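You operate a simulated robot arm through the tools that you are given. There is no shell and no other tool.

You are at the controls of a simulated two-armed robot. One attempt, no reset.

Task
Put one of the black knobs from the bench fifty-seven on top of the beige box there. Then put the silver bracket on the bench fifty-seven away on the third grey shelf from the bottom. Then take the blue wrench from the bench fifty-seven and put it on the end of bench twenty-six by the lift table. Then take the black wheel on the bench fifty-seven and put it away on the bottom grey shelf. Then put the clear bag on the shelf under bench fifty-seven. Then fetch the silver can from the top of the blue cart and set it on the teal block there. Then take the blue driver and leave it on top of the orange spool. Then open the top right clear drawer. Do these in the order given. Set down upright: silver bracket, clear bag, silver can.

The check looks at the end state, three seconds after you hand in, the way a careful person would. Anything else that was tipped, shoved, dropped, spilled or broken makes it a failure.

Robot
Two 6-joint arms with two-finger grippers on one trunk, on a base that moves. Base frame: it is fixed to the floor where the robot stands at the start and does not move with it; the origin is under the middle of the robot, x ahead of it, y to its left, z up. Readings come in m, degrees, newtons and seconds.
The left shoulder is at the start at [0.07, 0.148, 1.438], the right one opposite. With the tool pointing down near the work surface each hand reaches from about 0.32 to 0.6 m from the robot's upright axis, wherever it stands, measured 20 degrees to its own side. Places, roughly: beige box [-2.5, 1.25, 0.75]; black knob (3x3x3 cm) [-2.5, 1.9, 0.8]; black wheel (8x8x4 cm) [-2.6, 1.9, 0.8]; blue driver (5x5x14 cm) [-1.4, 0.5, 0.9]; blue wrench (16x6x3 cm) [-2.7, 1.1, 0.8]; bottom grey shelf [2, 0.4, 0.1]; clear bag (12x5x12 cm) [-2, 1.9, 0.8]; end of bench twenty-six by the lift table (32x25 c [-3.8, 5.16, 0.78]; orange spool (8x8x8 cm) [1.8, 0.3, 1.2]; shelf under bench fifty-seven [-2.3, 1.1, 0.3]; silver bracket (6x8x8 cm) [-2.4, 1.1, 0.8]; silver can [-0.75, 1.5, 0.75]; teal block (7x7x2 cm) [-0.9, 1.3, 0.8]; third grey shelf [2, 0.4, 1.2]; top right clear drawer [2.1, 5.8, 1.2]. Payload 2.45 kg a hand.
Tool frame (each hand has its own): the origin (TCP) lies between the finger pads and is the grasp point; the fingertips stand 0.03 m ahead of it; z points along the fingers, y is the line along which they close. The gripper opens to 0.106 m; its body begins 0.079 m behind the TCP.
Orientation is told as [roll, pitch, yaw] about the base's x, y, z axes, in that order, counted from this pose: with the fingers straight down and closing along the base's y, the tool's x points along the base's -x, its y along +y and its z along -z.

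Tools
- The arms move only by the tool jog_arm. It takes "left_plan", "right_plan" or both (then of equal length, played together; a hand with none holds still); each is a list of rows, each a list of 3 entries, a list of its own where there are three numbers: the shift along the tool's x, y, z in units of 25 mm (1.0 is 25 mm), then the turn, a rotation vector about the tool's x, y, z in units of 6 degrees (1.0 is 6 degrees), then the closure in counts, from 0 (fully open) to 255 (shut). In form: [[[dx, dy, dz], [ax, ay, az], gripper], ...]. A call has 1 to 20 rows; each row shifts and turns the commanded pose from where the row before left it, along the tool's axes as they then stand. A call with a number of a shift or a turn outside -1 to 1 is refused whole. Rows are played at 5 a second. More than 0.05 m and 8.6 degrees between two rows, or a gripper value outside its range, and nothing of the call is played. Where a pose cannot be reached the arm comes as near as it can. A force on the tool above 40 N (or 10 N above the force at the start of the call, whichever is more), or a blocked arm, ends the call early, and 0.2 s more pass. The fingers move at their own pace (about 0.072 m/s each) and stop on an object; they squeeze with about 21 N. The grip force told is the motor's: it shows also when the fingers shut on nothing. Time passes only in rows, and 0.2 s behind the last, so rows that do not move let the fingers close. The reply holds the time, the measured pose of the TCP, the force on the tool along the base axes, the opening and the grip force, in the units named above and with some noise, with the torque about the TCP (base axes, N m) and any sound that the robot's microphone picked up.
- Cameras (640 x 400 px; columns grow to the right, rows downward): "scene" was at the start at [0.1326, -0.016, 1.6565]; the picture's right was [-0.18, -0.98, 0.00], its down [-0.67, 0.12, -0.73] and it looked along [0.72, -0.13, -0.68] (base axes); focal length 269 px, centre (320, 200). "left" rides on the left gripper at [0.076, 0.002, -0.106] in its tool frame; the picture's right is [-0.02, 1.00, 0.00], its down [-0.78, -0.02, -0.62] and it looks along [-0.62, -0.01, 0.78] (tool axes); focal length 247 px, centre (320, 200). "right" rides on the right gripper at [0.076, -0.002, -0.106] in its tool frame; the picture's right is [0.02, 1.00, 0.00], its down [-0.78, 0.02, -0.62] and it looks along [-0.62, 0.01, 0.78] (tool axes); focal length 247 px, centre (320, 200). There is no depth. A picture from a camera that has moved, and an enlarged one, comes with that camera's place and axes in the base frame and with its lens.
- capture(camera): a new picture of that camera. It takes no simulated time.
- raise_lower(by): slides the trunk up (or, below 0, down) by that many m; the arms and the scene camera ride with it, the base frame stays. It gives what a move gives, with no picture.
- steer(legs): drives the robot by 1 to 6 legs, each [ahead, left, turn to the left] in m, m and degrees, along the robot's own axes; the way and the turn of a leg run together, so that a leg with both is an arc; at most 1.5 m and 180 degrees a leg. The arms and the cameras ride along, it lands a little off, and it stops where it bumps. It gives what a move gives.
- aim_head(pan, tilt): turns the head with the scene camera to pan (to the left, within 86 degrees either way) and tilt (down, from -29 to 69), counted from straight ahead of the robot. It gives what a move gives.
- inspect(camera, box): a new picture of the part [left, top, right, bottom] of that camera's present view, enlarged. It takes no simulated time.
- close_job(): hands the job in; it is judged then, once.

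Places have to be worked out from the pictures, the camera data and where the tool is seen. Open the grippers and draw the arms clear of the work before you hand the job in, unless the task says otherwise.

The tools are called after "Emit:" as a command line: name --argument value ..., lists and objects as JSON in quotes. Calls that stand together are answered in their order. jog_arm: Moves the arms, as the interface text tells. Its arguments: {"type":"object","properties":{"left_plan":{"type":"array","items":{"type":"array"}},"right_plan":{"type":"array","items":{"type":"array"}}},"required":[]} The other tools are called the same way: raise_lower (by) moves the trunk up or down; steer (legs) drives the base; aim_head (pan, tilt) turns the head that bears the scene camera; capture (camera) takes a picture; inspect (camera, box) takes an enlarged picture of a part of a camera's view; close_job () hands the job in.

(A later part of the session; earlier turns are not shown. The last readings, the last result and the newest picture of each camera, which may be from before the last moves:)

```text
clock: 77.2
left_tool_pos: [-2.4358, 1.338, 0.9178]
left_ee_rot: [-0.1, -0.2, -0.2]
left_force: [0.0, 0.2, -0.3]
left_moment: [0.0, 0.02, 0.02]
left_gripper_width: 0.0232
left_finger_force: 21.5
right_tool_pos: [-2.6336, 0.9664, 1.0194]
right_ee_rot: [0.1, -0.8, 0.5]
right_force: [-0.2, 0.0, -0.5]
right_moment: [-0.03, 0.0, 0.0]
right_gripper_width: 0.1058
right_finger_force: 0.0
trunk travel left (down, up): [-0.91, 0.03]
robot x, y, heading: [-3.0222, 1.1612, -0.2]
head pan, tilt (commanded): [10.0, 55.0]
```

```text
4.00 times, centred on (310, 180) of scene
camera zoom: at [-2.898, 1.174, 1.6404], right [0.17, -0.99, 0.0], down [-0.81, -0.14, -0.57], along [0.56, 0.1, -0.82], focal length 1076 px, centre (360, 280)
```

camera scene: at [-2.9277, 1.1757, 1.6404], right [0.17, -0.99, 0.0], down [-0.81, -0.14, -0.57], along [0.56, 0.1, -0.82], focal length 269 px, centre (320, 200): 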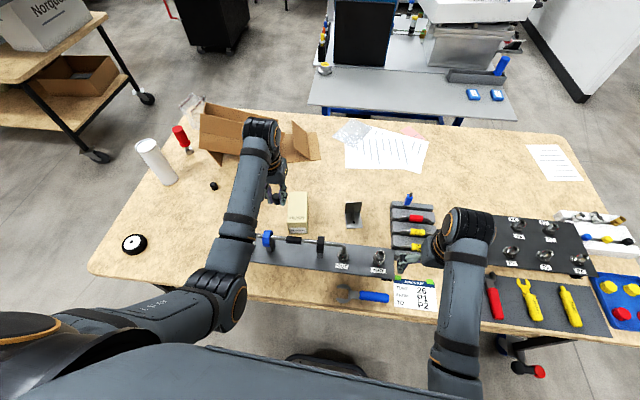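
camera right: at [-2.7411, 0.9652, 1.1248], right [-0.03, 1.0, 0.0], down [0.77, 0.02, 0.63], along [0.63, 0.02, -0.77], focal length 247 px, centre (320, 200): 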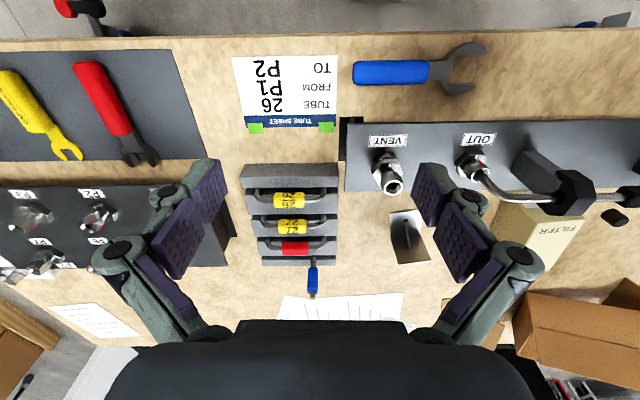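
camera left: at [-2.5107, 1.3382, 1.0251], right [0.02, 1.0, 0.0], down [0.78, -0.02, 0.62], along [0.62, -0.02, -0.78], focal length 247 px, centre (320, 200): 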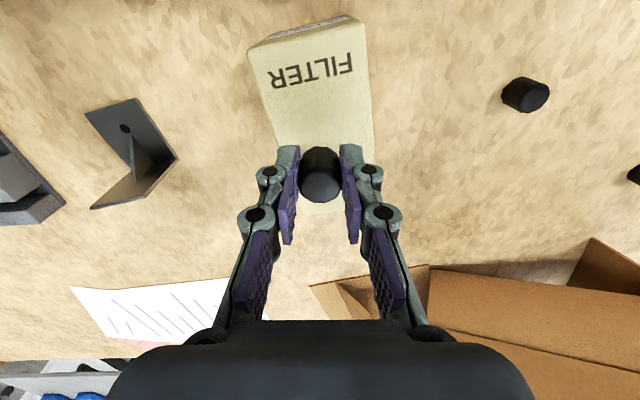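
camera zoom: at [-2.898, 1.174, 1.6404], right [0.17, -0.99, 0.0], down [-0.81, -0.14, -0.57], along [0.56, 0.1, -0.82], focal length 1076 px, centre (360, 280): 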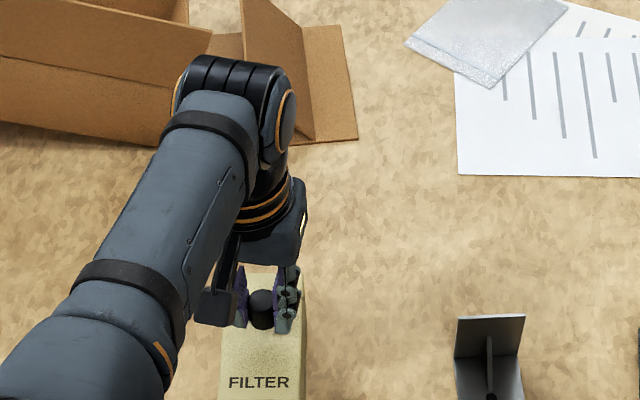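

The knob hangs over the middle of the box top. I lower in small steps and watch the force.

Emit:
jog_arm --left_plan '[[[0, 0, 0.15], [0, 0, 0], 255], [[0, 0, 0.15], [0, 0, 0], 255], [[0, 0, 0.1], [0, 0, 0], 255], [[0, 0, 0], [0, 0, 0], 255]]'

```text
clock: 78.2
left_tool_pos: [-2.4361, 1.338, 0.9086]
left_ee_rot: [-0.1, -0.3, -0.2]
left_force: [-0.1, 0.2, -0.3]
left_moment: [0.0, 0.0, 0.02]
left_gripper_width: 0.0229
left_finger_force: 20.7
right_tool_pos: [-2.635, 0.9663, 1.0201]
right_ee_rot: [0.1, -0.8, 0.5]
right_force: [0.0, -0.2, -0.3]
right_moment: [-0.04, -0.01, 0.0]
right_gripper_width: 0.1062
right_finger_force: 0.0
trunk travel left (down, up): [-0.91, 0.03]
robot x, y, heading: [-3.0191, 1.164, -0.3]
head pan, tilt (commanded): [10.0, 55.0]
```

Emit:
jog_arm --left_plan '[[[0, 0, 0.1], [0, 0, 0], 255], [[0, 0, 0.1], [0, 0, 0], 255], [[0, 0, 0], [0, 0, 0], 255]]'

```text
clock: 79.0
left_tool_pos: [-2.4354, 1.3379, 0.9035]
left_ee_rot: [-0.1, -0.2, -0.2]
left_force: [0.2, 0.7, -0.8]
left_moment: [0.01, 0.01, -0.05]
left_gripper_width: 0.0231
left_finger_force: 20.9
right_tool_pos: [-2.6333, 0.9661, 1.02]
right_ee_rot: [0.1, -0.7, 0.4]
right_force: [-0.2, -0.3, -0.2]
right_moment: [0.0, 0.01, 0.0]
right_gripper_width: 0.1061
right_finger_force: 0.1
trunk travel left (down, up): [-0.91, 0.03]
robot x, y, heading: [-3.019, 1.1596, -0.1]
head pan, tilt (commanded): [10.0, 55.0]
```

No contact force yet at z=0.9035; I keep lowering by 2 mm rows.

Emit:
jog_arm --left_plan '[[[0, 0, 0.08], [0, 0, 0], 255], [[0, 0, 0.08], [0, 0, 0], 255], [[0, 0, 0], [0, 0, 0], 255]]'

Emit:
inspect --camera "left" --box '[240, 100, 400, 200]'

```text
clock: 79.8
left_tool_pos: [-2.4359, 1.337, 0.8994]
left_ee_rot: [-0.2, -0.2, -0.2]
left_force: [0.9, 0.3, 0.1]
left_moment: [0.04, 0.03, -0.01]
left_gripper_width: 0.0231
left_finger_force: 21.0
right_tool_pos: [-2.6341, 0.9647, 1.0196]
right_ee_rot: [0.1, -0.8, 0.5]
right_force: [-0.3, 0.0, 1.0]
right_moment: [0.0, -0.01, -0.02]
right_gripper_width: 0.1063
right_finger_force: 0.1
trunk travel left (down, up): [-0.91, 0.03]
robot x, y, heading: [-3.0224, 1.1674, -0.0]
head pan, tilt (commanded): [10.0, 55.0]
```

```text
4.00 times, centred on (320, 150) of left
camera zoom: at [-2.5107, 1.3385, 1.0061], right [0.02, 1.0, 0.0], down [0.78, -0.02, 0.62], along [0.62, -0.02, -0.78], focal length 988 px, centre (320, 400)
```

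zoom: 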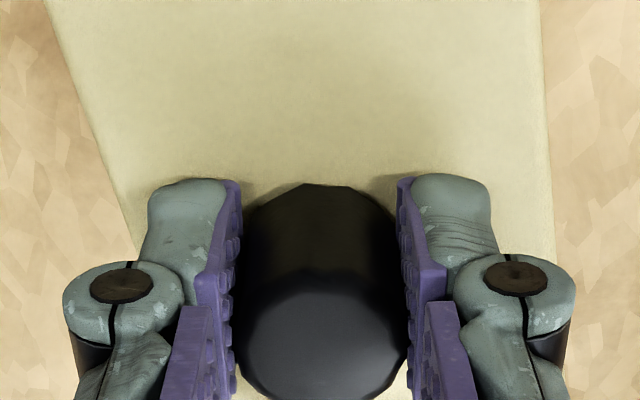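

Contact shadows show the tips very near the box top. I go down 2 mm more at a time.

Emit:
jog_arm --left_plan '[[[0, 0, 0.08], [0, 0, 0], 255], [[0, 0, 0], [0, 0, 0], 255]]'

```text
clock: 80.4
left_tool_pos: [-2.435, 1.337, 0.8971]
left_ee_rot: [0.0, -0.2, -0.2]
left_force: [0.0, 0.1, -0.3]
left_moment: [-0.03, 0.03, 0.01]
left_gripper_width: 0.0233
left_finger_force: 20.8
right_tool_pos: [-2.6325, 0.9664, 1.0192]
right_ee_rot: [0.1, -0.8, 0.4]
right_force: [-0.2, -1.1, -0.3]
right_moment: [0.0, 0.03, -0.01]
right_gripper_width: 0.1059
right_finger_force: 0.0
trunk travel left (down, up): [-0.91, 0.03]
robot x, y, heading: [-3.022, 1.1649, -0.2]
head pan, tilt (commanded): [10.0, 55.0]
```

Emit:
jog_arm --left_plan '[[[0, 0, 0.08], [0, 0, 0], 255], [[0, 0, 0.08], [0, 0, 0], 255], [[0, 0, 0], [0, 0, 0], 255]]'

Emit:
inspect --camera "scene" --box '[250, 170, 330, 220]'

```text
clock: 81.2
left_tool_pos: [-2.4349, 1.3362, 0.8946]
left_ee_rot: [-0.1, -0.3, -0.2]
left_force: [-0.1, 1.2, 10.4]
left_moment: [0.03, -0.05, 0.04]
left_gripper_width: 0.023
left_finger_force: 21.0
right_tool_pos: [-2.635, 0.9667, 1.0199]
right_ee_rot: [0.1, -0.9, 0.5]
right_force: [-0.3, 0.0, 0.1]
right_moment: [-0.02, 0.01, 0.0]
right_gripper_width: 0.1063
right_finger_force: 0.1
trunk travel left (down, up): [-0.91, 0.03]
robot x, y, heading: [-3.0219, 1.1637, -0.1]
head pan, tilt (commanded): [10.0, 55.0]
```

```text
8.00 times, centred on (290, 195) of scene
camera zoom: at [-2.9, 1.1736, 1.6407], right [0.17, -0.99, 0.0], down [-0.81, -0.14, -0.57], along [0.57, 0.1, -0.82], focal length 2153 px, centre (560, 240)
```

zoom: 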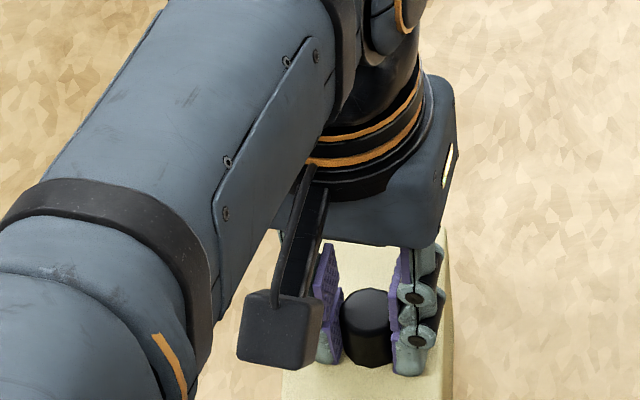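

Contact: 10 N at z=0.8946, the knob rests on the box. I ease up 1 mm, open gradually, then lift away.

Emit:
jog_arm --left_plan '[[[0, 0, -0.06], [0, 0, 0], 255], [[0, 0, 0], [0, 0, 0], 180], [[0, 0, 0], [0, 0, 0], 150], [[0, 0, 0], [0, 0, 0], 120], [[0, 0, 0], [0, 0, 0], 100], [[0, 0, -0.3], [0, 0, 0], 100], [[0, 0, -0.6], [0, 0, 0], 100], [[0, 0, -0.9], [0, 0, 0], 100], [[0, 0, -0.9], [0, 0, 0], 60], [[0, 0, -0.9], [0, 0, 0], 0], [[0, 0, -0.9], [0, 0, 0], 0]]'

Emit:
capture --camera "left"

Emit:
inspect --camera "scene" --box '[230, 130, 390, 230]'

```text
clock: 83.6
left_tool_pos: [-2.4348, 1.3369, 1.0071]
left_ee_rot: [-0.1, -0.1, -0.2]
left_force: [-0.1, 0.8, 0.5]
left_moment: [-0.04, -0.02, 0.0]
left_gripper_width: 0.1058
left_finger_force: 0.1
right_tool_pos: [-2.6351, 0.9654, 1.0208]
right_ee_rot: [0.1, -0.8, 0.5]
right_force: [-0.5, -0.1, 0.1]
right_moment: [-0.04, 0.01, -0.03]
right_gripper_width: 0.1062
right_finger_force: 0.1
trunk travel left (down, up): [-0.91, 0.03]
robot x, y, heading: [-3.0195, 1.1607, -0.3]
head pan, tilt (commanded): [10.0, 55.0]
```

```text
taken
camera left: at [-2.5105, 1.3383, 1.1144], right [0.02, 1.0, 0.0], down [0.78, -0.02, 0.62], along [0.62, -0.02, -0.78], focal length 247 px, centre (320, 200)
```

left: 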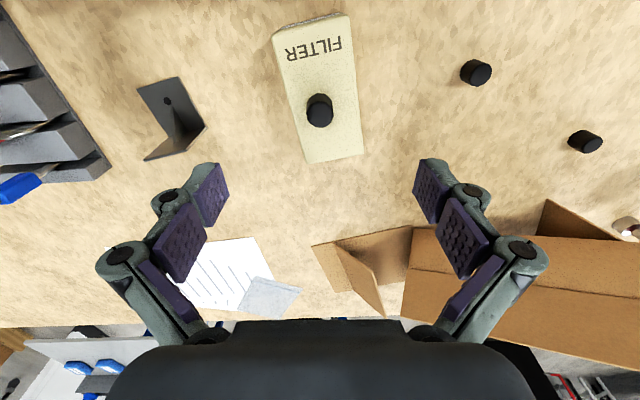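

```text
4.00 times, centred on (310, 180) of scene
camera zoom: at [-2.8984, 1.1739, 1.6404], right [0.17, -0.99, 0.0], down [-0.81, -0.14, -0.57], along [0.57, 0.1, -0.82], focal length 1076 px, centre (360, 280)
```

zoom: 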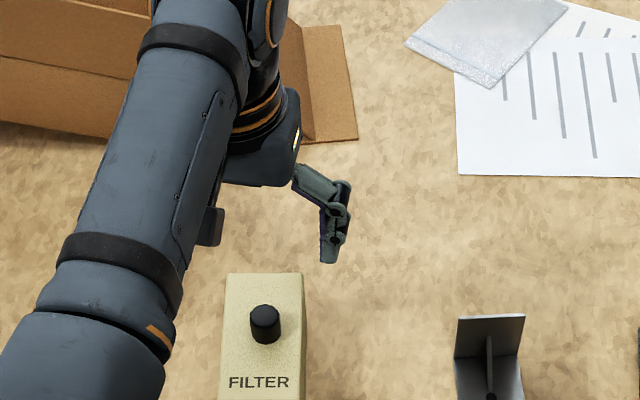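

The knob stands upright on the box: task 1 done. Next is the bracket; before moving closer I look down to check the gap between the robot base and the bench.

Emit:
aim_head --pan 0 --tilt 69

Emit:
capture --camera "scene"

```text
clock: 84.3
left_tool_pos: [-2.4356, 1.3374, 1.0066]
left_ee_rot: [-0.1, -0.2, -0.1]
left_force: [0.0, 0.4, -0.1]
left_moment: [-0.04, -0.01, 0.01]
left_gripper_width: 0.1061
left_finger_force: 0.1
right_tool_pos: [-2.6333, 0.9653, 1.0203]
right_ee_rot: [0.1, -0.8, 0.6]
right_force: [-0.2, 0.0, -0.1]
right_moment: [-0.02, -0.01, 0.01]
right_gripper_width: 0.1061
right_finger_force: 0.0
trunk travel left (down, up): [-0.91, 0.03]
robot x, y, heading: [-3.0205, 1.1624, -0.1]
head pan, tilt (commanded): [0.0, 68.8]
```

```text
taken
camera scene: at [-2.9131, 1.1616, 1.625], right [0.0, -1.0, 0.0], down [-0.93, 0.0, -0.36], along [0.36, 0.0, -0.93], focal length 269 px, centre (320, 200)
```

scene: 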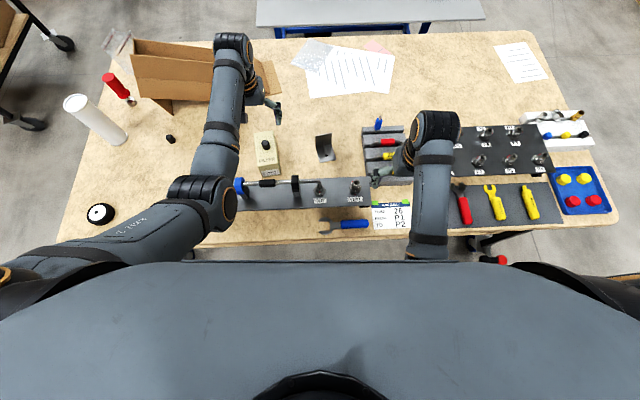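

The base front is roughly 25 cm ahead of its axis, so there is room. I shift 16 cm right and 6 cm ahead so the bracket comes under the left hand.

Emit:
steer --legs '[[0, -0.16, 0], [0.055, 0, 0]]'

Emit:
capture --camera "left"

Emit:
inspect --camera "left" --box '[220, 30, 420, 155]'

```text
clock: 86.3
left_tool_pos: [-2.3864, 1.1785, 1.0107]
left_ee_rot: [-0.2, -0.5, -0.2]
left_force: [-0.9, 0.1, 0.1]
left_moment: [-0.01, -0.05, 0.03]
left_gripper_width: 0.1058
left_finger_force: 0.0
right_tool_pos: [-2.5862, 0.8063, 1.0226]
right_ee_rot: [0.0, -1.0, 0.4]
right_force: [-0.3, -0.2, 1.2]
right_moment: [-0.02, -0.08, -0.01]
right_gripper_width: 0.1058
right_finger_force: 0.1
trunk travel left (down, up): [-0.91, 0.03]
robot x, y, heading: [-2.9667, 1.0006, -0.2]
head pan, tilt (commanded): [0.0, 68.8]
```

```text
taken
camera left: at [-2.4632, 1.1796, 1.1173], right [0.03, 1.0, 0.0], down [0.78, -0.02, 0.63], along [0.63, -0.02, -0.78], focal length 247 px, centre (320, 200)
```

left: 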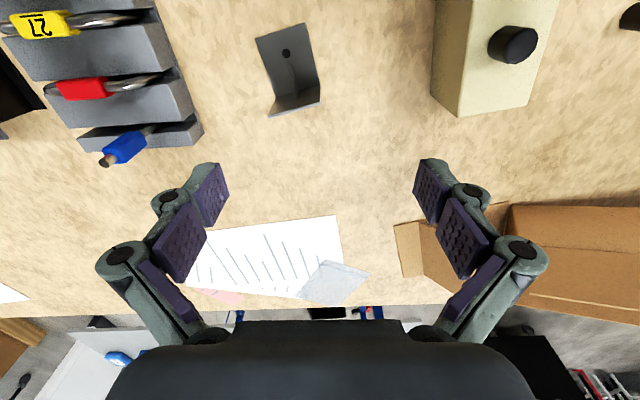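

```text
3.20 times, centred on (320, 92) of left
camera zoom: at [-2.4632, 1.1796, 1.1173], right [0.03, 1.0, 0.0], down [0.78, -0.02, 0.63], along [0.63, -0.02, -0.78], focal length 790 px, centre (320, 544)
```

zoom: 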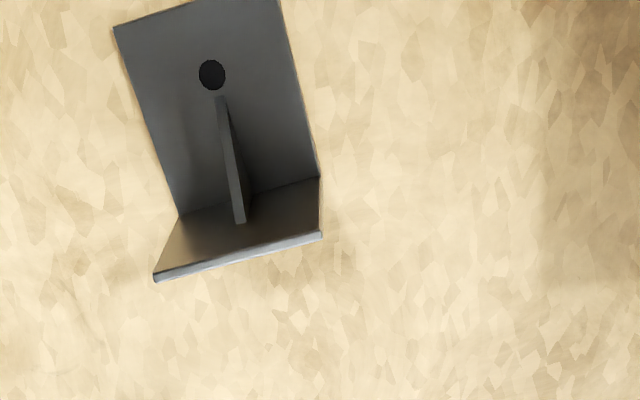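

The bracket stands with its vertical plate (6 cm wide, top z≈0.85) centred at [-2.372, 1.147], yawed about 12°, base plate toward me. I turn the left tool 12° to match and centre over the plate.

Emit:
jog_arm --left_plan '[[[0, 0, 0], [0, 0, -0.69], 0], [[0, 0, 0], [0, 0, -0.69], 0], [[0, 0, 0], [0, 0, -0.69], 0], [[-0.11, -0.67, 0], [0, 0, 0], 0], [[-0.11, -0.67, 0], [0, 0, 0], 0], [[0, 0, 0], [0, 0, 0], 0]]'

Emit:
inspect --camera "left" --box '[200, 30, 440, 180]'

```text
clock: 87.7
left_tool_pos: [-2.3686, 1.1456, 1.0069]
left_ee_rot: [-0.2, -0.2, 12.2]
left_force: [0.3, 0.7, 0.0]
left_moment: [-0.02, 0.04, 0.01]
left_gripper_width: 0.1059
left_finger_force: 0.2
right_tool_pos: [-2.5797, 0.8077, 1.0197]
right_ee_rot: [0.1, -0.7, 0.4]
right_force: [0.2, -0.7, 0.1]
right_moment: [0.02, -0.01, -0.02]
right_gripper_width: 0.1061
right_finger_force: 0.0
trunk travel left (down, up): [-0.91, 0.03]
robot x, y, heading: [-2.9676, 1.0038, -0.0]
head pan, tilt (commanded): [0.0, 68.8]
```

```text
2.67 times, centred on (320, 105) of left
camera zoom: at [-2.4416, 1.1306, 1.1137], right [-0.19, 0.98, 0.0], down [0.77, 0.15, 0.62], along [0.61, 0.12, -0.78], focal length 659 px, centre (320, 453)
```

zoom: 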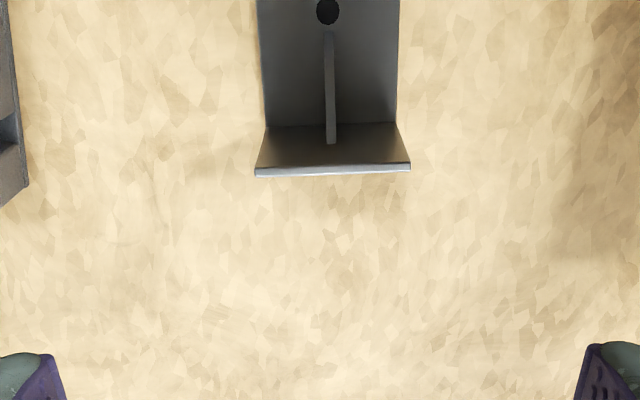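

The tool is aligned with the plate within a few mm. I descend to TCP z≈0.824 straddling the plate.

Emit:
jog_arm --left_plan '[[[0.08, 0.12, 0.9], [0, 0, 0], 0], [[0, 0, 0.9], [0, 0, 0], 0], [[0, 0, 0.9], [0, 0, 0], 0], [[0, 0, 0.9], [0, 0, 0], 0], [[0, 0, 0.9], [0, 0, 0], 0], [[0, 0, 0.9], [0, 0, 0], 0], [[0, 0, 0.9], [0, 0, 0], 0], [[0, 0, 0.9], [0, 0, 0], 0], [[0, 0, 0.15], [0, 0, 0], 0]]'

Emit:
capture --camera "left"

```text
clock: 89.7
left_tool_pos: [-2.3999, 1.156, 0.8447]
left_ee_rot: [-0.2, -0.2, 12.1]
left_force: [0.3, -0.1, 0.1]
left_moment: [-0.05, 0.03, 0.01]
left_gripper_width: 0.1059
left_finger_force: 0.0
left hand out of reach, approached as far as the arm can: row 6, 7, 8
right_tool_pos: [-2.5804, 0.806, 1.0188]
right_ee_rot: [0.1, -0.8, 0.3]
right_force: [0.3, 0.4, 0.4]
right_moment: [0.01, 0.02, -0.01]
right_gripper_width: 0.1059
right_finger_force: 0.0
trunk travel left (down, up): [-0.91, 0.03]
robot x, y, heading: [-2.9676, 1.0063, -0.1]
head pan, tilt (commanded): [0.0, 68.8]
```

```text
taken
camera left: at [-2.4756, 1.1414, 0.9527], right [-0.19, 0.98, 0.0], down [0.77, 0.15, 0.62], along [0.61, 0.12, -0.78], focal length 247 px, centre (320, 200)
```

left: 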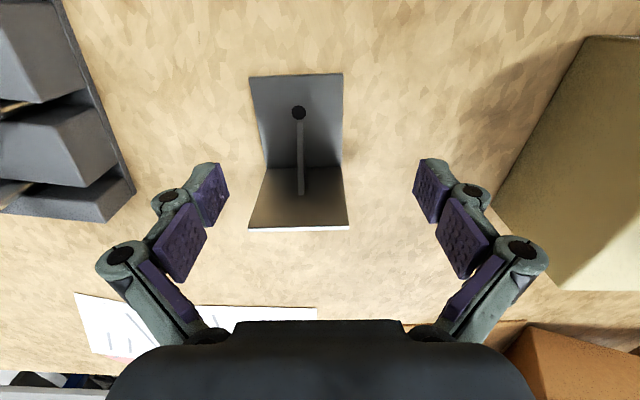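

The arm is at its outer limit there (it fell short by 3 cm). I raise the left hand, lower the trunk 8 cm (right hand stays above the fittings, z≈0.94), and move 2 cm closer.

Emit:
jog_arm --left_plan '[[[0, 0, -1], [0, 0, 0], 0], [[0, 0, -1], [0, 0, 0], 0], [[0, 0, -1], [0, 0, 0], 0], [[0, 0, -1], [0, 0, 0], 0], [[0, 0, -1], [0, 0, 0], 0], [[0, 0, -1], [0, 0, 0], 0]]'

Emit:
capture --camera "right"

```text
clock: 91.1
left_tool_pos: [-2.402, 1.1568, 0.9954]
left_ee_rot: [-0.1, -0.1, 12.2]
left_force: [0.3, -0.1, -0.6]
left_moment: [0.0, 0.0, -0.01]
left_gripper_width: 0.1057
left_finger_force: 0.1
right_tool_pos: [-2.5806, 0.8064, 1.019]
right_ee_rot: [0.1, -0.9, 0.4]
right_force: [-0.9, 0.8, -0.4]
right_moment: [0.02, 0.01, 0.02]
right_gripper_width: 0.106
right_finger_force: 0.0
trunk travel left (down, up): [-0.91, 0.03]
robot x, y, heading: [-2.9634, 1.0066, -0.2]
head pan, tilt (commanded): [0.0, 68.8]
```

```text
taken
camera right: at [-2.6582, 0.8041, 1.1245], right [-0.03, 1.0, 0.0], down [0.77, 0.02, 0.63], along [0.63, 0.02, -0.78], focal length 247 px, centre (320, 200)
```

right: 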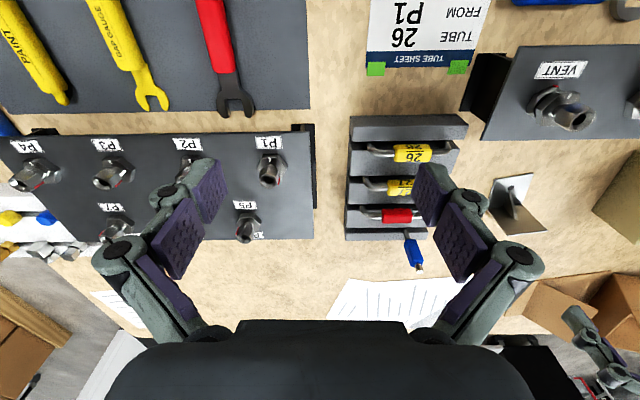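

The right hand hangs over a gap between the blocks; 8 cm lower is still clear. I lower the trunk and inch ahead.

Emit:
raise_lower --by -0.08

Emit:
steer --legs '[[0.02, 0, 0]]'

Emit:
inspect --camera "left" --box '[200, 50, 440, 200]'

```text
clock: 92.3
left_tool_pos: [-2.4017, 1.1563, 0.9151]
left_ee_rot: [-0.1, -0.1, 12.2]
left_force: [0.8, -0.2, -0.6]
left_moment: [0.02, 0.0, 0.0]
left_gripper_width: 0.106
left_finger_force: 0.1
right_tool_pos: [-2.5796, 0.8067, 0.9396]
right_ee_rot: [0.2, -0.7, 0.3]
right_force: [-0.2, 0.0, 0.0]
right_moment: [0.03, 0.03, 0.01]
right_gripper_width: 0.1057
right_finger_force: 0.0
trunk travel left (down, up): [-0.83, 0.11]
robot x, y, heading: [-2.9658, 1.0043, -0.1]
head pan, tilt (commanded): [0.0, 68.8]
```

```text
clock: 93.1
left_tool_pos: [-2.3852, 1.1573, 0.9174]
left_ee_rot: [-0.3, -0.4, 12.2]
left_force: [-0.5, -0.1, 0.7]
left_moment: [0.04, -0.02, -0.02]
left_gripper_width: 0.106
left_finger_force: 0.1
right_tool_pos: [-2.5652, 0.8058, 0.9417]
right_ee_rot: [0.1, -1.0, 0.4]
right_force: [-1.0, 1.4, 1.1]
right_moment: [0.01, -0.06, -0.02]
right_gripper_width: 0.1059
right_finger_force: 0.1
trunk travel left (down, up): [-0.83, 0.11]
robot x, y, heading: [-2.944, 1.0023, -0.3]
head pan, tilt (commanded): [0.0, 68.8]
```

```text
2.67 times, centred on (320, 125) of left
camera zoom: at [-2.4595, 1.1412, 1.0242], right [-0.19, 0.98, 0.0], down [0.76, 0.15, 0.63], along [0.62, 0.12, -0.78], focal length 659 px, centre (320, 400)
```

zoom: 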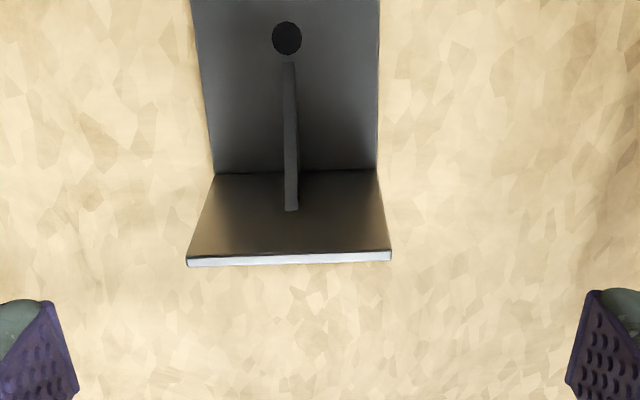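

The plate is at [-2.371, 1.149]; I shift about 1 cm over it and descend to z≈0.822.

Emit:
jog_arm --left_plan '[[[-0.4, -0.4, 0], [0, 0, 0], 0], [[0, 0, 0.8], [0, 0, 0], 0], [[0, 0, 0.8], [0, 0, 0], 0], [[0, 0, 0.8], [0, 0, 0], 0], [[0, 0, 0.8], [0, 0, 0], 0], [[0, 0, 0.6], [0, 0, 0], 0], [[0, 0, 0], [0, 0, 0], 0]]'

Emit:
capture --camera "left"

```text
clock: 94.7
left_tool_pos: [-2.3702, 1.1486, 0.8202]
left_ee_rot: [-0.2, -0.2, 12.2]
left_force: [0.7, -0.1, 0.0]
left_moment: [0.0, -0.03, 0.02]
left_gripper_width: 0.106
left_finger_force: 0.0
right_tool_pos: [-2.5611, 0.806, 0.9401]
right_ee_rot: [0.1, -0.7, 0.4]
right_force: [-0.4, 0.6, 0.6]
right_moment: [0.02, -0.01, -0.03]
right_gripper_width: 0.1061
right_finger_force: 0.1
trunk travel left (down, up): [-0.83, 0.11]
robot x, y, heading: [-2.9438, 1.0046, -0.4]
head pan, tilt (commanded): [0.0, 68.8]
```

```text
taken
camera left: at [-2.4435, 1.1336, 0.9268], right [-0.19, 0.98, 0.0], down [0.77, 0.15, 0.62], along [0.61, 0.12, -0.78], focal length 247 px, centre (320, 200)
```

left: 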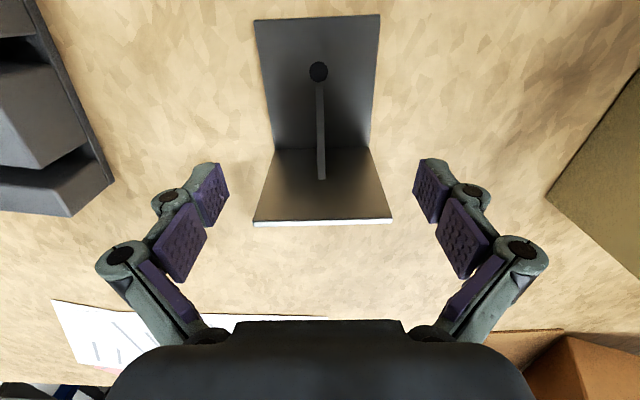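

The plate sits between the pads. I close the fingers gradually.

Emit:
jog_arm --left_plan '[[[0, 0, 0], [0, 0, 0], 70], [[0, 0, 0], [0, 0, 0], 110], [[0, 0, 0], [0, 0, 0], 150], [[0, 0, 0], [0, 0, 0], 255], [[0, 0, 0], [0, 0, 0], 255], [[0, 0, 0], [0, 0, 0], 255]]'

Emit:
capture --camera "left"

```text
clock: 96.1
left_tool_pos: [-2.3676, 1.149, 0.8192]
left_ee_rot: [-0.3, -0.1, 12.2]
left_force: [0.6, 1.0, -0.3]
left_moment: [0.0, 0.04, -0.01]
left_gripper_width: 0.0594
left_finger_force: 21.1
right_tool_pos: [-2.561, 0.8063, 0.9391]
right_ee_rot: [0.1, -0.7, 0.4]
right_force: [-0.1, 0.2, -0.2]
right_moment: [0.01, 0.01, 0.0]
right_gripper_width: 0.1059
right_finger_force: 0.1
trunk travel left (down, up): [-0.83, 0.11]
robot x, y, heading: [-2.9504, 1.0031, -0.3]
head pan, tilt (commanded): [0.0, 68.8]
```

```text
taken
camera left: at [-2.4434, 1.1336, 0.9268], right [-0.19, 0.98, 0.0], down [0.77, 0.15, 0.62], along [0.61, 0.12, -0.78], focal length 247 px, centre (320, 200)
```

left: 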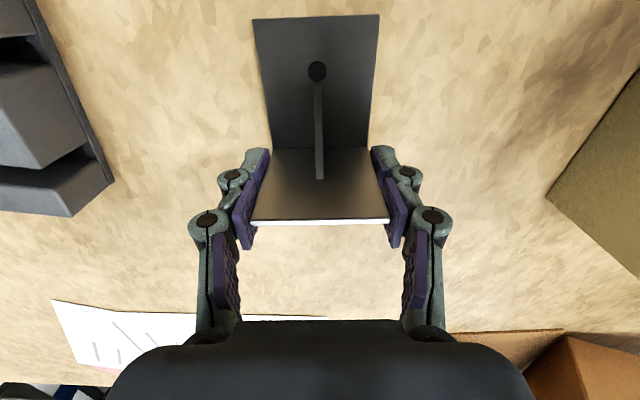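

Gripped at 5.9 cm with 21 N. I lift gently and check.

Emit:
jog_arm --left_plan '[[[0, 0, -0.3], [0, 0, 0], 255], [[0, 0, -0.5], [0, 0, 0], 255], [[0, 0, -0.7], [0, 0, 0], 255], [[0, 0, -0.8], [0, 0, 0], 255], [[0, 0, -0.8], [0, 0, 0], 255], [[0, 0, -0.8], [0, 0, 0], 255], [[0, 0, 0], [0, 0, 0], 255]]'

Emit:
capture --camera "left"

Emit:
capture --camera "scene"

```text
clock: 97.7
left_tool_pos: [-2.3684, 1.1497, 0.9171]
left_ee_rot: [-0.1, -0.1, 12.2]
left_force: [-0.2, -0.8, -1.5]
left_moment: [0.01, -0.03, 0.0]
left_gripper_width: 0.0595
left_finger_force: 21.0
right_tool_pos: [-2.5606, 0.806, 0.9394]
right_ee_rot: [0.1, -0.7, 0.4]
right_force: [-0.9, 1.2, 0.0]
right_moment: [0.02, 0.0, 0.01]
right_gripper_width: 0.1058
right_finger_force: 0.0
trunk travel left (down, up): [-0.83, 0.11]
robot x, y, heading: [-2.9473, 1.0017, 0.1]
head pan, tilt (commanded): [0.0, 68.8]
```

```text
taken
camera left: at [-2.4436, 1.1333, 1.0242], right [-0.19, 0.98, 0.0], down [0.77, 0.15, 0.62], along [0.61, 0.12, -0.78], focal length 247 px, centre (320, 200)
```

left: 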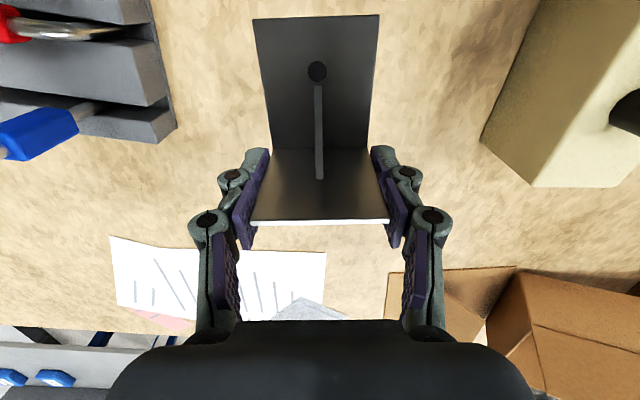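

```text
taken
camera scene: at [-2.8392, 1.0018, 1.5449], right [0.0, -1.0, 0.0], down [-0.93, 0.0, -0.36], along [0.36, 0.0, -0.93], focal length 269 px, centre (320, 200)
```

scene: 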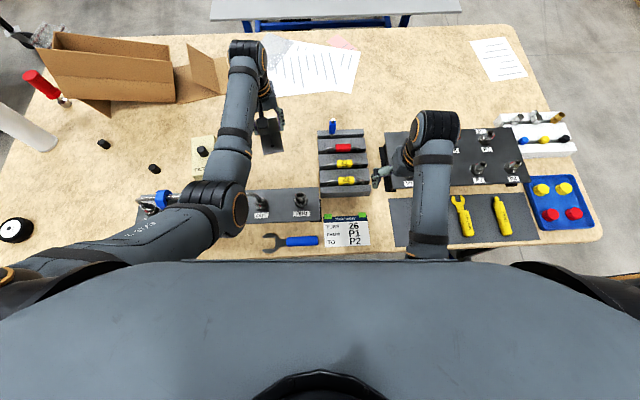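

The bracket holds without turning. I raise the trunk, back away from the bench, and drive around the south side toward the grey shelf.

Emit:
raise_lower --by 0.11

Emit:
steer --legs '[[-0.5, 0, 0], [0, 0, -90], [1.45, 0, 0], [0, 0, 90]]'

Emit:
aim_head --pan 0 --tilt 25

Emit:
capture --camera "scene"

```text
clock: 99.1
left_tool_pos: [-2.369, 1.1472, 1.0266]
left_ee_rot: [-0.1, -0.1, 12.2]
left_force: [1.0, 0.0, -1.8]
left_moment: [0.0, -0.03, 0.0]
left_gripper_width: 0.0596
left_finger_force: 21.2
right_tool_pos: [-2.5607, 0.8068, 1.0483]
right_ee_rot: [0.1, -0.7, 0.3]
right_force: [0.3, 0.4, -0.9]
right_moment: [-0.02, 0.01, -0.01]
right_gripper_width: 0.1059
right_finger_force: 0.1
trunk travel left (down, up): [-0.94, 0.0]
robot x, y, heading: [-2.944, 1.0023, 0.0]
head pan, tilt (commanded): [0.0, 68.8]
```

```text
clock: 116.5
left_tool_pos: [-2.8834, -0.3028, 1.0277]
left_ee_rot: [-0.1, -0.1, 12.2]
left_force: [0.2, 1.1, -2.0]
left_moment: [0.01, -0.03, 0.01]
left_gripper_width: 0.0595
left_finger_force: 21.4
right_tool_pos: [-3.0743, -0.6444, 1.0487]
right_ee_rot: [0.1, -0.7, 0.4]
right_force: [-0.2, -0.5, -0.2]
right_moment: [-0.02, -0.02, -0.01]
right_gripper_width: 0.106
right_finger_force: 0.0
trunk travel left (down, up): [-0.94, 0.0]
robot x, y, heading: [-3.4586, -0.4453, -0.2]
head pan, tilt (commanded): [0.0, 68.8]
```

```text
clock: 117.6
left_tool_pos: [-2.8822, -0.3026, 1.0267]
left_ee_rot: [-0.2, -0.2, 12.2]
left_force: [-0.2, -0.3, -1.2]
left_moment: [-0.01, -0.02, 0.01]
left_gripper_width: 0.0596
left_finger_force: 21.3
right_tool_pos: [-3.0744, -0.6449, 1.0482]
right_ee_rot: [0.1, -0.7, 0.4]
right_force: [-0.3, 1.0, -0.7]
right_moment: [-0.01, 0.0, -0.01]
right_gripper_width: 0.1059
right_finger_force: 0.0
trunk travel left (down, up): [-0.94, 0.0]
robot x, y, heading: [-3.4583, -0.4495, -0.5]
head pan, tilt (commanded): [0.0, 25.0]
```

```text
taken
camera scene: at [-3.3167, -0.4498, 1.714], right [0.0, -1.0, 0.0], down [-0.42, 0.0, -0.91], along [0.91, 0.0, -0.42], focal length 269 px, centre (320, 200)
```

scene: 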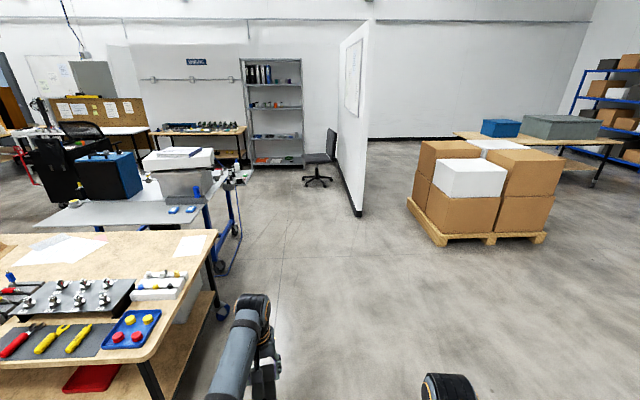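

The way is clear. I zoom on the grey shelf from here to judge its levels.

Emit:
inspect --camera "scene" --box '[225, 50, 345, 190]'

Emit:
steer --legs '[[1.5, 0, 0], [1.4, 0, 0], [0.6, 0.5, 0], [0.4, 0.35, 0]]'

Emit:
capture --camera "scene"

```text
2.86 times, centred on (285, 120) of scene
camera zoom: at [-3.3167, -0.4498, 1.714], right [0.0, -1.0, 0.0], down [-0.42, 0.0, -0.91], along [0.91, 0.0, -0.42], focal length 769 px, centre (420, 429)
```

zoom: 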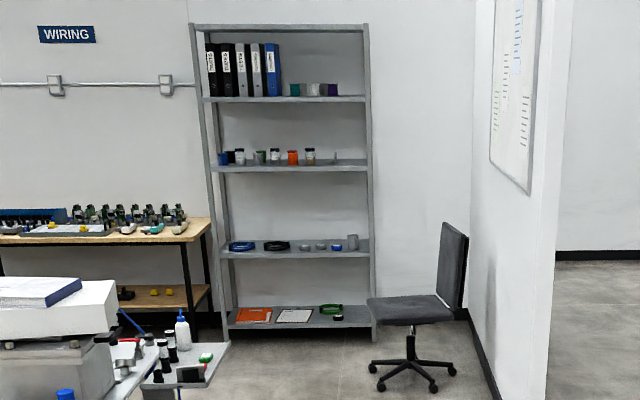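

```text
clock: 138.1
left_tool_pos: [1.0333, 0.4862, 1.0276]
left_ee_rot: [0.0, -0.2, 11.4]
left_force: [-0.3, 0.2, -1.0]
left_moment: [0.01, -0.07, -0.01]
left_gripper_width: 0.0596
left_finger_force: 20.8
right_tool_pos: [0.8383, 0.1461, 1.0495]
right_ee_rot: [0.2, -0.8, -0.3]
right_force: [-0.7, 0.2, 1.1]
right_moment: [-0.02, -0.01, 0.01]
right_gripper_width: 0.1058
right_finger_force: 0.2
trunk travel left (down, up): [-0.94, 0.0]
robot x, y, heading: [0.4532, 0.35, -0.8]
head pan, tilt (commanded): [0.0, 25.0]
```

```text
taken
camera scene: at [0.5973, 0.3439, 1.7142], right [-0.02, -1.0, 0.0], down [-0.42, 0.01, -0.91], along [0.91, -0.01, -0.42], focal length 269 px, centre (320, 200)
```

scene: 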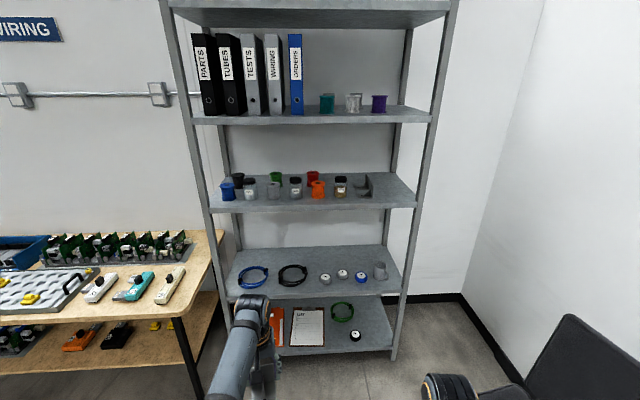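

I'm now 1.3 m before the shelf. I zoom on the third shelf to see free space and work out its height and depth.

Emit:
inspect --camera "scene" --box '[190, 90, 446, 250]'

Emit:
inspect --camera "scene" --box '[200, 220, 456, 380]'

```text
2.50 times, centred on (318, 170) of scene
camera zoom: at [0.5973, 0.3439, 1.7142], right [-0.02, -1.0, 0.0], down [-0.42, 0.01, -0.91], along [0.91, -0.01, -0.42], focal length 673 px, centre (325, 275)
```

zoom: 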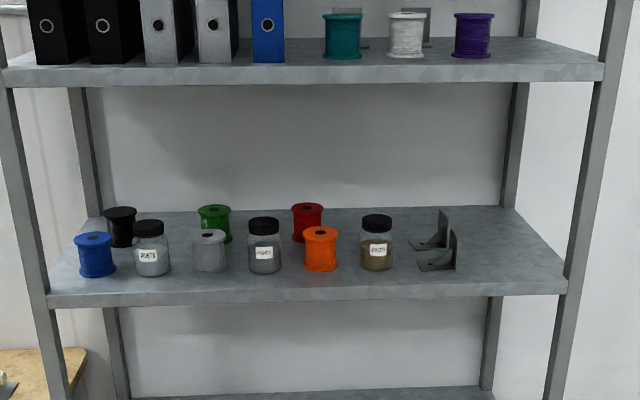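

```text
2.50 times, centred on (328, 300) of scene
camera zoom: at [0.5973, 0.3439, 1.7142], right [-0.02, -1.0, 0.0], down [-0.42, 0.01, -0.91], along [0.91, -0.01, -0.42], focal length 673 px, centre (300, -50)
```

zoom: 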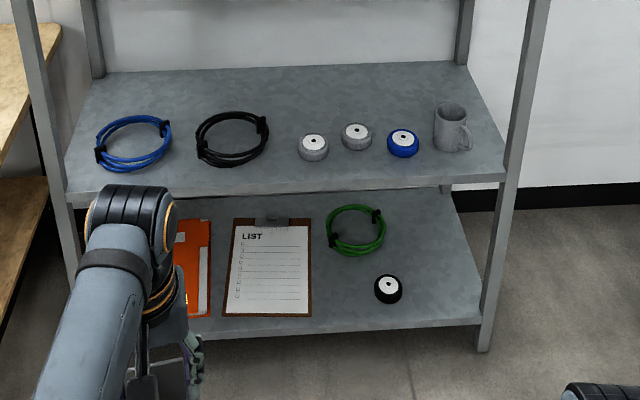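

The third shelf's surface is at about z≈1.15 with the fourth's underside near 1.51; free room is at the right end by the other brackets. I raise the left hand to see how the wrist stands relative to that gap.

Emit:
jog_arm --left_plan '[[[0, 0, -1], [0, 0, 0], 255], [[0, 0, -1], [0, 0, 0], 255], [[0, 0, -1], [0, 0, 0], 255], [[0, 0, -1], [0, 0, 0], 255], [[0, 0, -1], [0, 0, 0], 255], [[0, 0, -1], [0, 0, 0], 255], [[0, 0, -1], [0, 0, 0], 255], [[0, 0, -1], [0, 0, 0], 255]]'

Emit:
aim_head --pan 0 --tilt 15

Emit:
capture --camera "scene"

Emit:
capture --camera "right"

```text
clock: 139.9
left_tool_pos: [1.0729, 0.4787, 1.1937]
left_ee_rot: [-0.1, -0.2, 11.5]
left_force: [0.1, 0.3, -1.0]
left_moment: [0.03, -0.02, 0.0]
left_gripper_width: 0.0594
left_finger_force: 20.7
left hand out of reach, approached as far as the arm can: row 5, 6, 7, 8
right_tool_pos: [0.8383, 0.1467, 1.0494]
right_ee_rot: [0.1, -0.8, -0.2]
right_force: [0.3, 0.7, -0.8]
right_moment: [0.01, -0.02, -0.03]
right_gripper_width: 0.1058
right_finger_force: 0.1
trunk travel left (down, up): [-0.94, 0.0]
robot x, y, heading: [0.4576, 0.3479, -0.8]
head pan, tilt (commanded): [0.0, 25.0]
```

```text
clock: 140.7
left_tool_pos: [1.0721, 0.4776, 1.1923]
left_ee_rot: [-0.2, -0.2, 11.4]
left_force: [-0.1, -0.1, -0.6]
left_moment: [0.05, -0.02, -0.02]
left_gripper_width: 0.0595
left_finger_force: 21.0
right_tool_pos: [0.8389, 0.1468, 1.0486]
right_ee_rot: [0.1, -0.7, -0.3]
right_force: [-0.3, 0.6, 0.6]
right_moment: [0.05, 0.02, 0.02]
right_gripper_width: 0.106
right_finger_force: 0.0
trunk travel left (down, up): [-0.94, 0.0]
robot x, y, heading: [0.4572, 0.3473, -1.0]
head pan, tilt (commanded): [0.0, 15.0]
```

```text
taken
camera scene: at [0.6001, 0.345, 1.7302], right [-0.02, -1.0, 0.0], down [-0.26, 0.0, -0.97], along [0.97, -0.02, -0.26], focal length 269 px, centre (320, 200)
```

scene: 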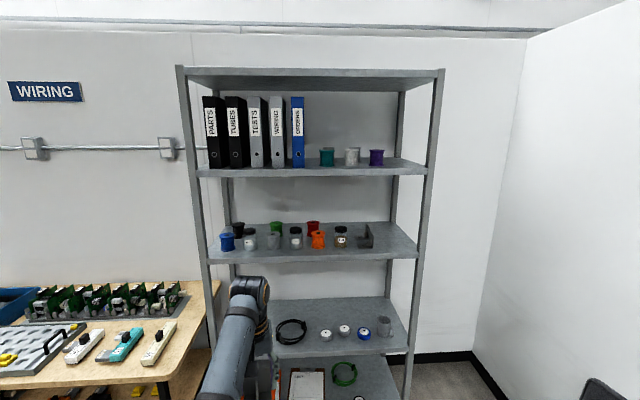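

```text
taken
camera right: at [0.7612, 0.1455, 1.1541], right [-0.02, 1.0, 0.0], down [0.78, 0.01, 0.63], along [0.63, 0.01, -0.78], focal length 247 px, centre (320, 200)
```

right: 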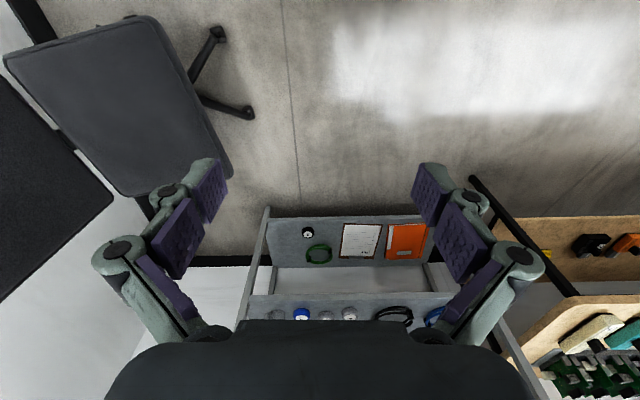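

The left hand reaches z≈1.19 with the wrist top about 27 cm above the TCP; the shelf gap is about 37 cm, so a tool-down insertion just fits. The free spot is at the right end (y≈-0.02), and a chair blocks standing squarely there, so I turn about 51° right and come in from the left.

Emit:
steer --legs '[[0, 0, -51], [0.3, 0.45, 0]]'

Emit:
aim_head --pan 45 --tilt 30

Emit:
capture --camera "scene"

Emit:
aim_head --pan -20 --tilt 50

Emit:
capture --camera "scene"

```text
clock: 146.1
left_tool_pos: [1.4836, -0.0082, 1.1938]
left_ee_rot: [-0.1, -0.3, -39.1]
left_force: [-1.1, -0.3, -1.4]
left_moment: [-0.02, -0.02, -0.04]
left_gripper_width: 0.0596
left_finger_force: 21.0
right_tool_pos: [1.0792, -0.0347, 1.0493]
right_ee_rot: [0.2, -0.8, -51.0]
right_force: [-0.2, -0.9, -0.5]
right_moment: [-0.01, -0.03, 0.01]
right_gripper_width: 0.1064
right_finger_force: 0.1
trunk travel left (down, up): [-0.94, 0.0]
robot x, y, heading: [0.9924, 0.3866, -51.5]
head pan, tilt (commanded): [0.0, 15.0]
```

```text
clock: 147.2
left_tool_pos: [1.4835, -0.0068, 1.1929]
left_ee_rot: [-0.2, -0.1, -39.2]
left_force: [-0.9, 1.2, -1.8]
left_moment: [-0.03, -0.02, 0.01]
left_gripper_width: 0.0595
left_finger_force: 21.0
right_tool_pos: [1.0794, -0.0345, 1.0493]
right_ee_rot: [0.1, -0.6, -51.0]
right_force: [0.9, 0.0, 0.1]
right_moment: [-0.02, 0.0, 0.01]
right_gripper_width: 0.106
right_finger_force: 0.0
trunk travel left (down, up): [-0.94, 0.0]
robot x, y, heading: [0.9934, 0.3862, -51.6]
head pan, tilt (commanded): [45.0, 30.0]
```

```text
taken
camera scene: at [1.1144, 0.3374, 1.7061], right [-0.12, -0.99, 0.0], down [-0.5, 0.06, -0.87], along [0.86, -0.1, -0.5], focal length 269 px, centre (320, 200)
```

scene: 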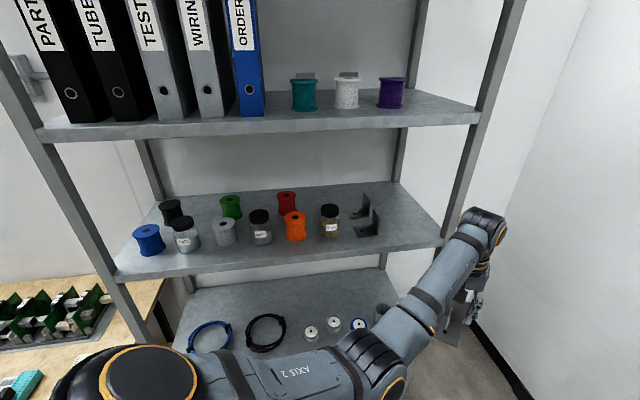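

```text
clock: 148.5
left_tool_pos: [1.4841, -0.0062, 1.1928]
left_ee_rot: [-0.2, -0.2, -39.2]
left_force: [-0.3, 0.2, -1.7]
left_moment: [-0.02, 0.01, 0.0]
left_gripper_width: 0.0597
left_finger_force: 20.8
right_tool_pos: [1.0795, -0.0354, 1.0496]
right_ee_rot: [0.1, -0.7, -51.0]
right_force: [0.5, -0.4, 0.5]
right_moment: [-0.02, 0.01, 0.01]
right_gripper_width: 0.1058
right_finger_force: 0.0
trunk travel left (down, up): [-0.94, 0.0]
robot x, y, heading: [0.9947, 0.3865, -51.8]
head pan, tilt (commanded): [-20.0, 50.0]
```

```text
taken
camera scene: at [1.0494, 0.2749, 1.6766], right [-0.95, -0.32, 0.0], down [-0.24, 0.73, -0.64], along [0.2, -0.61, -0.77], focal length 269 px, centre (320, 200)
```

scene: 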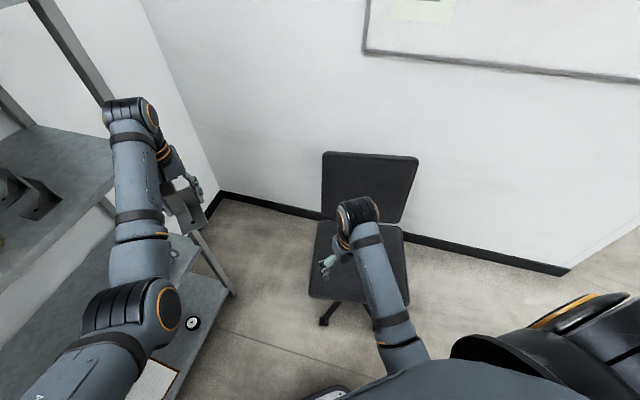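

The hand is now in front of the right end of the shelf (front corner at [1.74, -0.12]). I turn the tool +36° so the bracket faces squarely to the shelf, and look with the wrist camera.

Emit:
jog_arm --left_plan '[[[0, 0, 0], [0, 0, -0.86], 255], [[0, 0, 0], [0, 0, -0.86], 255], [[0, 0, 0], [0, 0, -0.86], 255], [[0, 0, 0], [0, 0, -0.86], 255], [[0, 0, 0], [0, 0, -0.86], 255], [[0, 0, 0], [0, 0, -0.86], 255], [[0, 0, 0], [0, 0, -0.86], 255], [[0, 0, 0], [0, 0, 0], 255]]'

Emit:
capture --camera "left"

Emit:
aim_head --pan 30 --tilt 35

Emit:
capture --camera "scene"

```text
clock: 150.3
left_tool_pos: [1.4847, -0.0065, 1.1928]
left_ee_rot: [-0.2, -0.1, -3.0]
left_force: [-0.2, 0.9, -0.6]
left_moment: [0.0, -0.03, 0.0]
left_gripper_width: 0.0594
left_finger_force: 20.9
right_tool_pos: [1.0805, -0.0362, 1.0482]
right_ee_rot: [0.1, -0.8, -51.1]
right_force: [-0.3, 0.1, 0.1]
right_moment: [0.02, -0.01, -0.01]
right_gripper_width: 0.1058
right_finger_force: 0.1
trunk travel left (down, up): [-0.94, 0.0]
robot x, y, heading: [0.9917, 0.3897, -51.8]
head pan, tilt (commanded): [-20.0, 50.0]
```

```text
taken
camera left: at [1.4098, -0.0011, 1.2999], right [0.07, 1.0, 0.0], down [0.78, -0.05, 0.62], along [0.62, -0.05, -0.78], focal length 247 px, centre (320, 200)
```

left: 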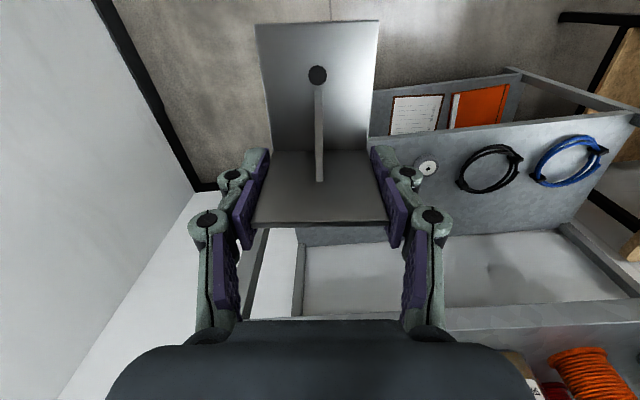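

```text
clock: 151.5
left_tool_pos: [1.4855, -0.0071, 1.1923]
left_ee_rot: [-0.4, -0.1, -3.0]
left_force: [-0.2, 0.0, -2.1]
left_moment: [0.0, -0.05, -0.01]
left_gripper_width: 0.0597
left_finger_force: 20.8
right_tool_pos: [1.0797, -0.0369, 1.0489]
right_ee_rot: [0.1, -0.7, -51.1]
right_force: [-0.6, 0.4, -0.4]
right_moment: [0.03, 0.01, -0.02]
right_gripper_width: 0.106
right_finger_force: 0.2
trunk travel left (down, up): [-0.94, 0.0]
robot x, y, heading: [0.9922, 0.3861, -51.4]
head pan, tilt (commanded): [30.0, 35.0]
```

```text
taken
camera scene: at [1.1069, 0.3154, 1.6983], right [-0.37, -0.93, 0.0], down [-0.53, 0.21, -0.82], along [0.76, -0.3, -0.57], focal length 269 px, centre (320, 200)
```

scene: 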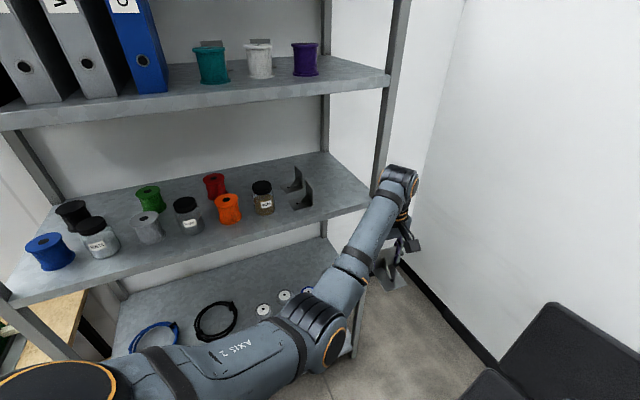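

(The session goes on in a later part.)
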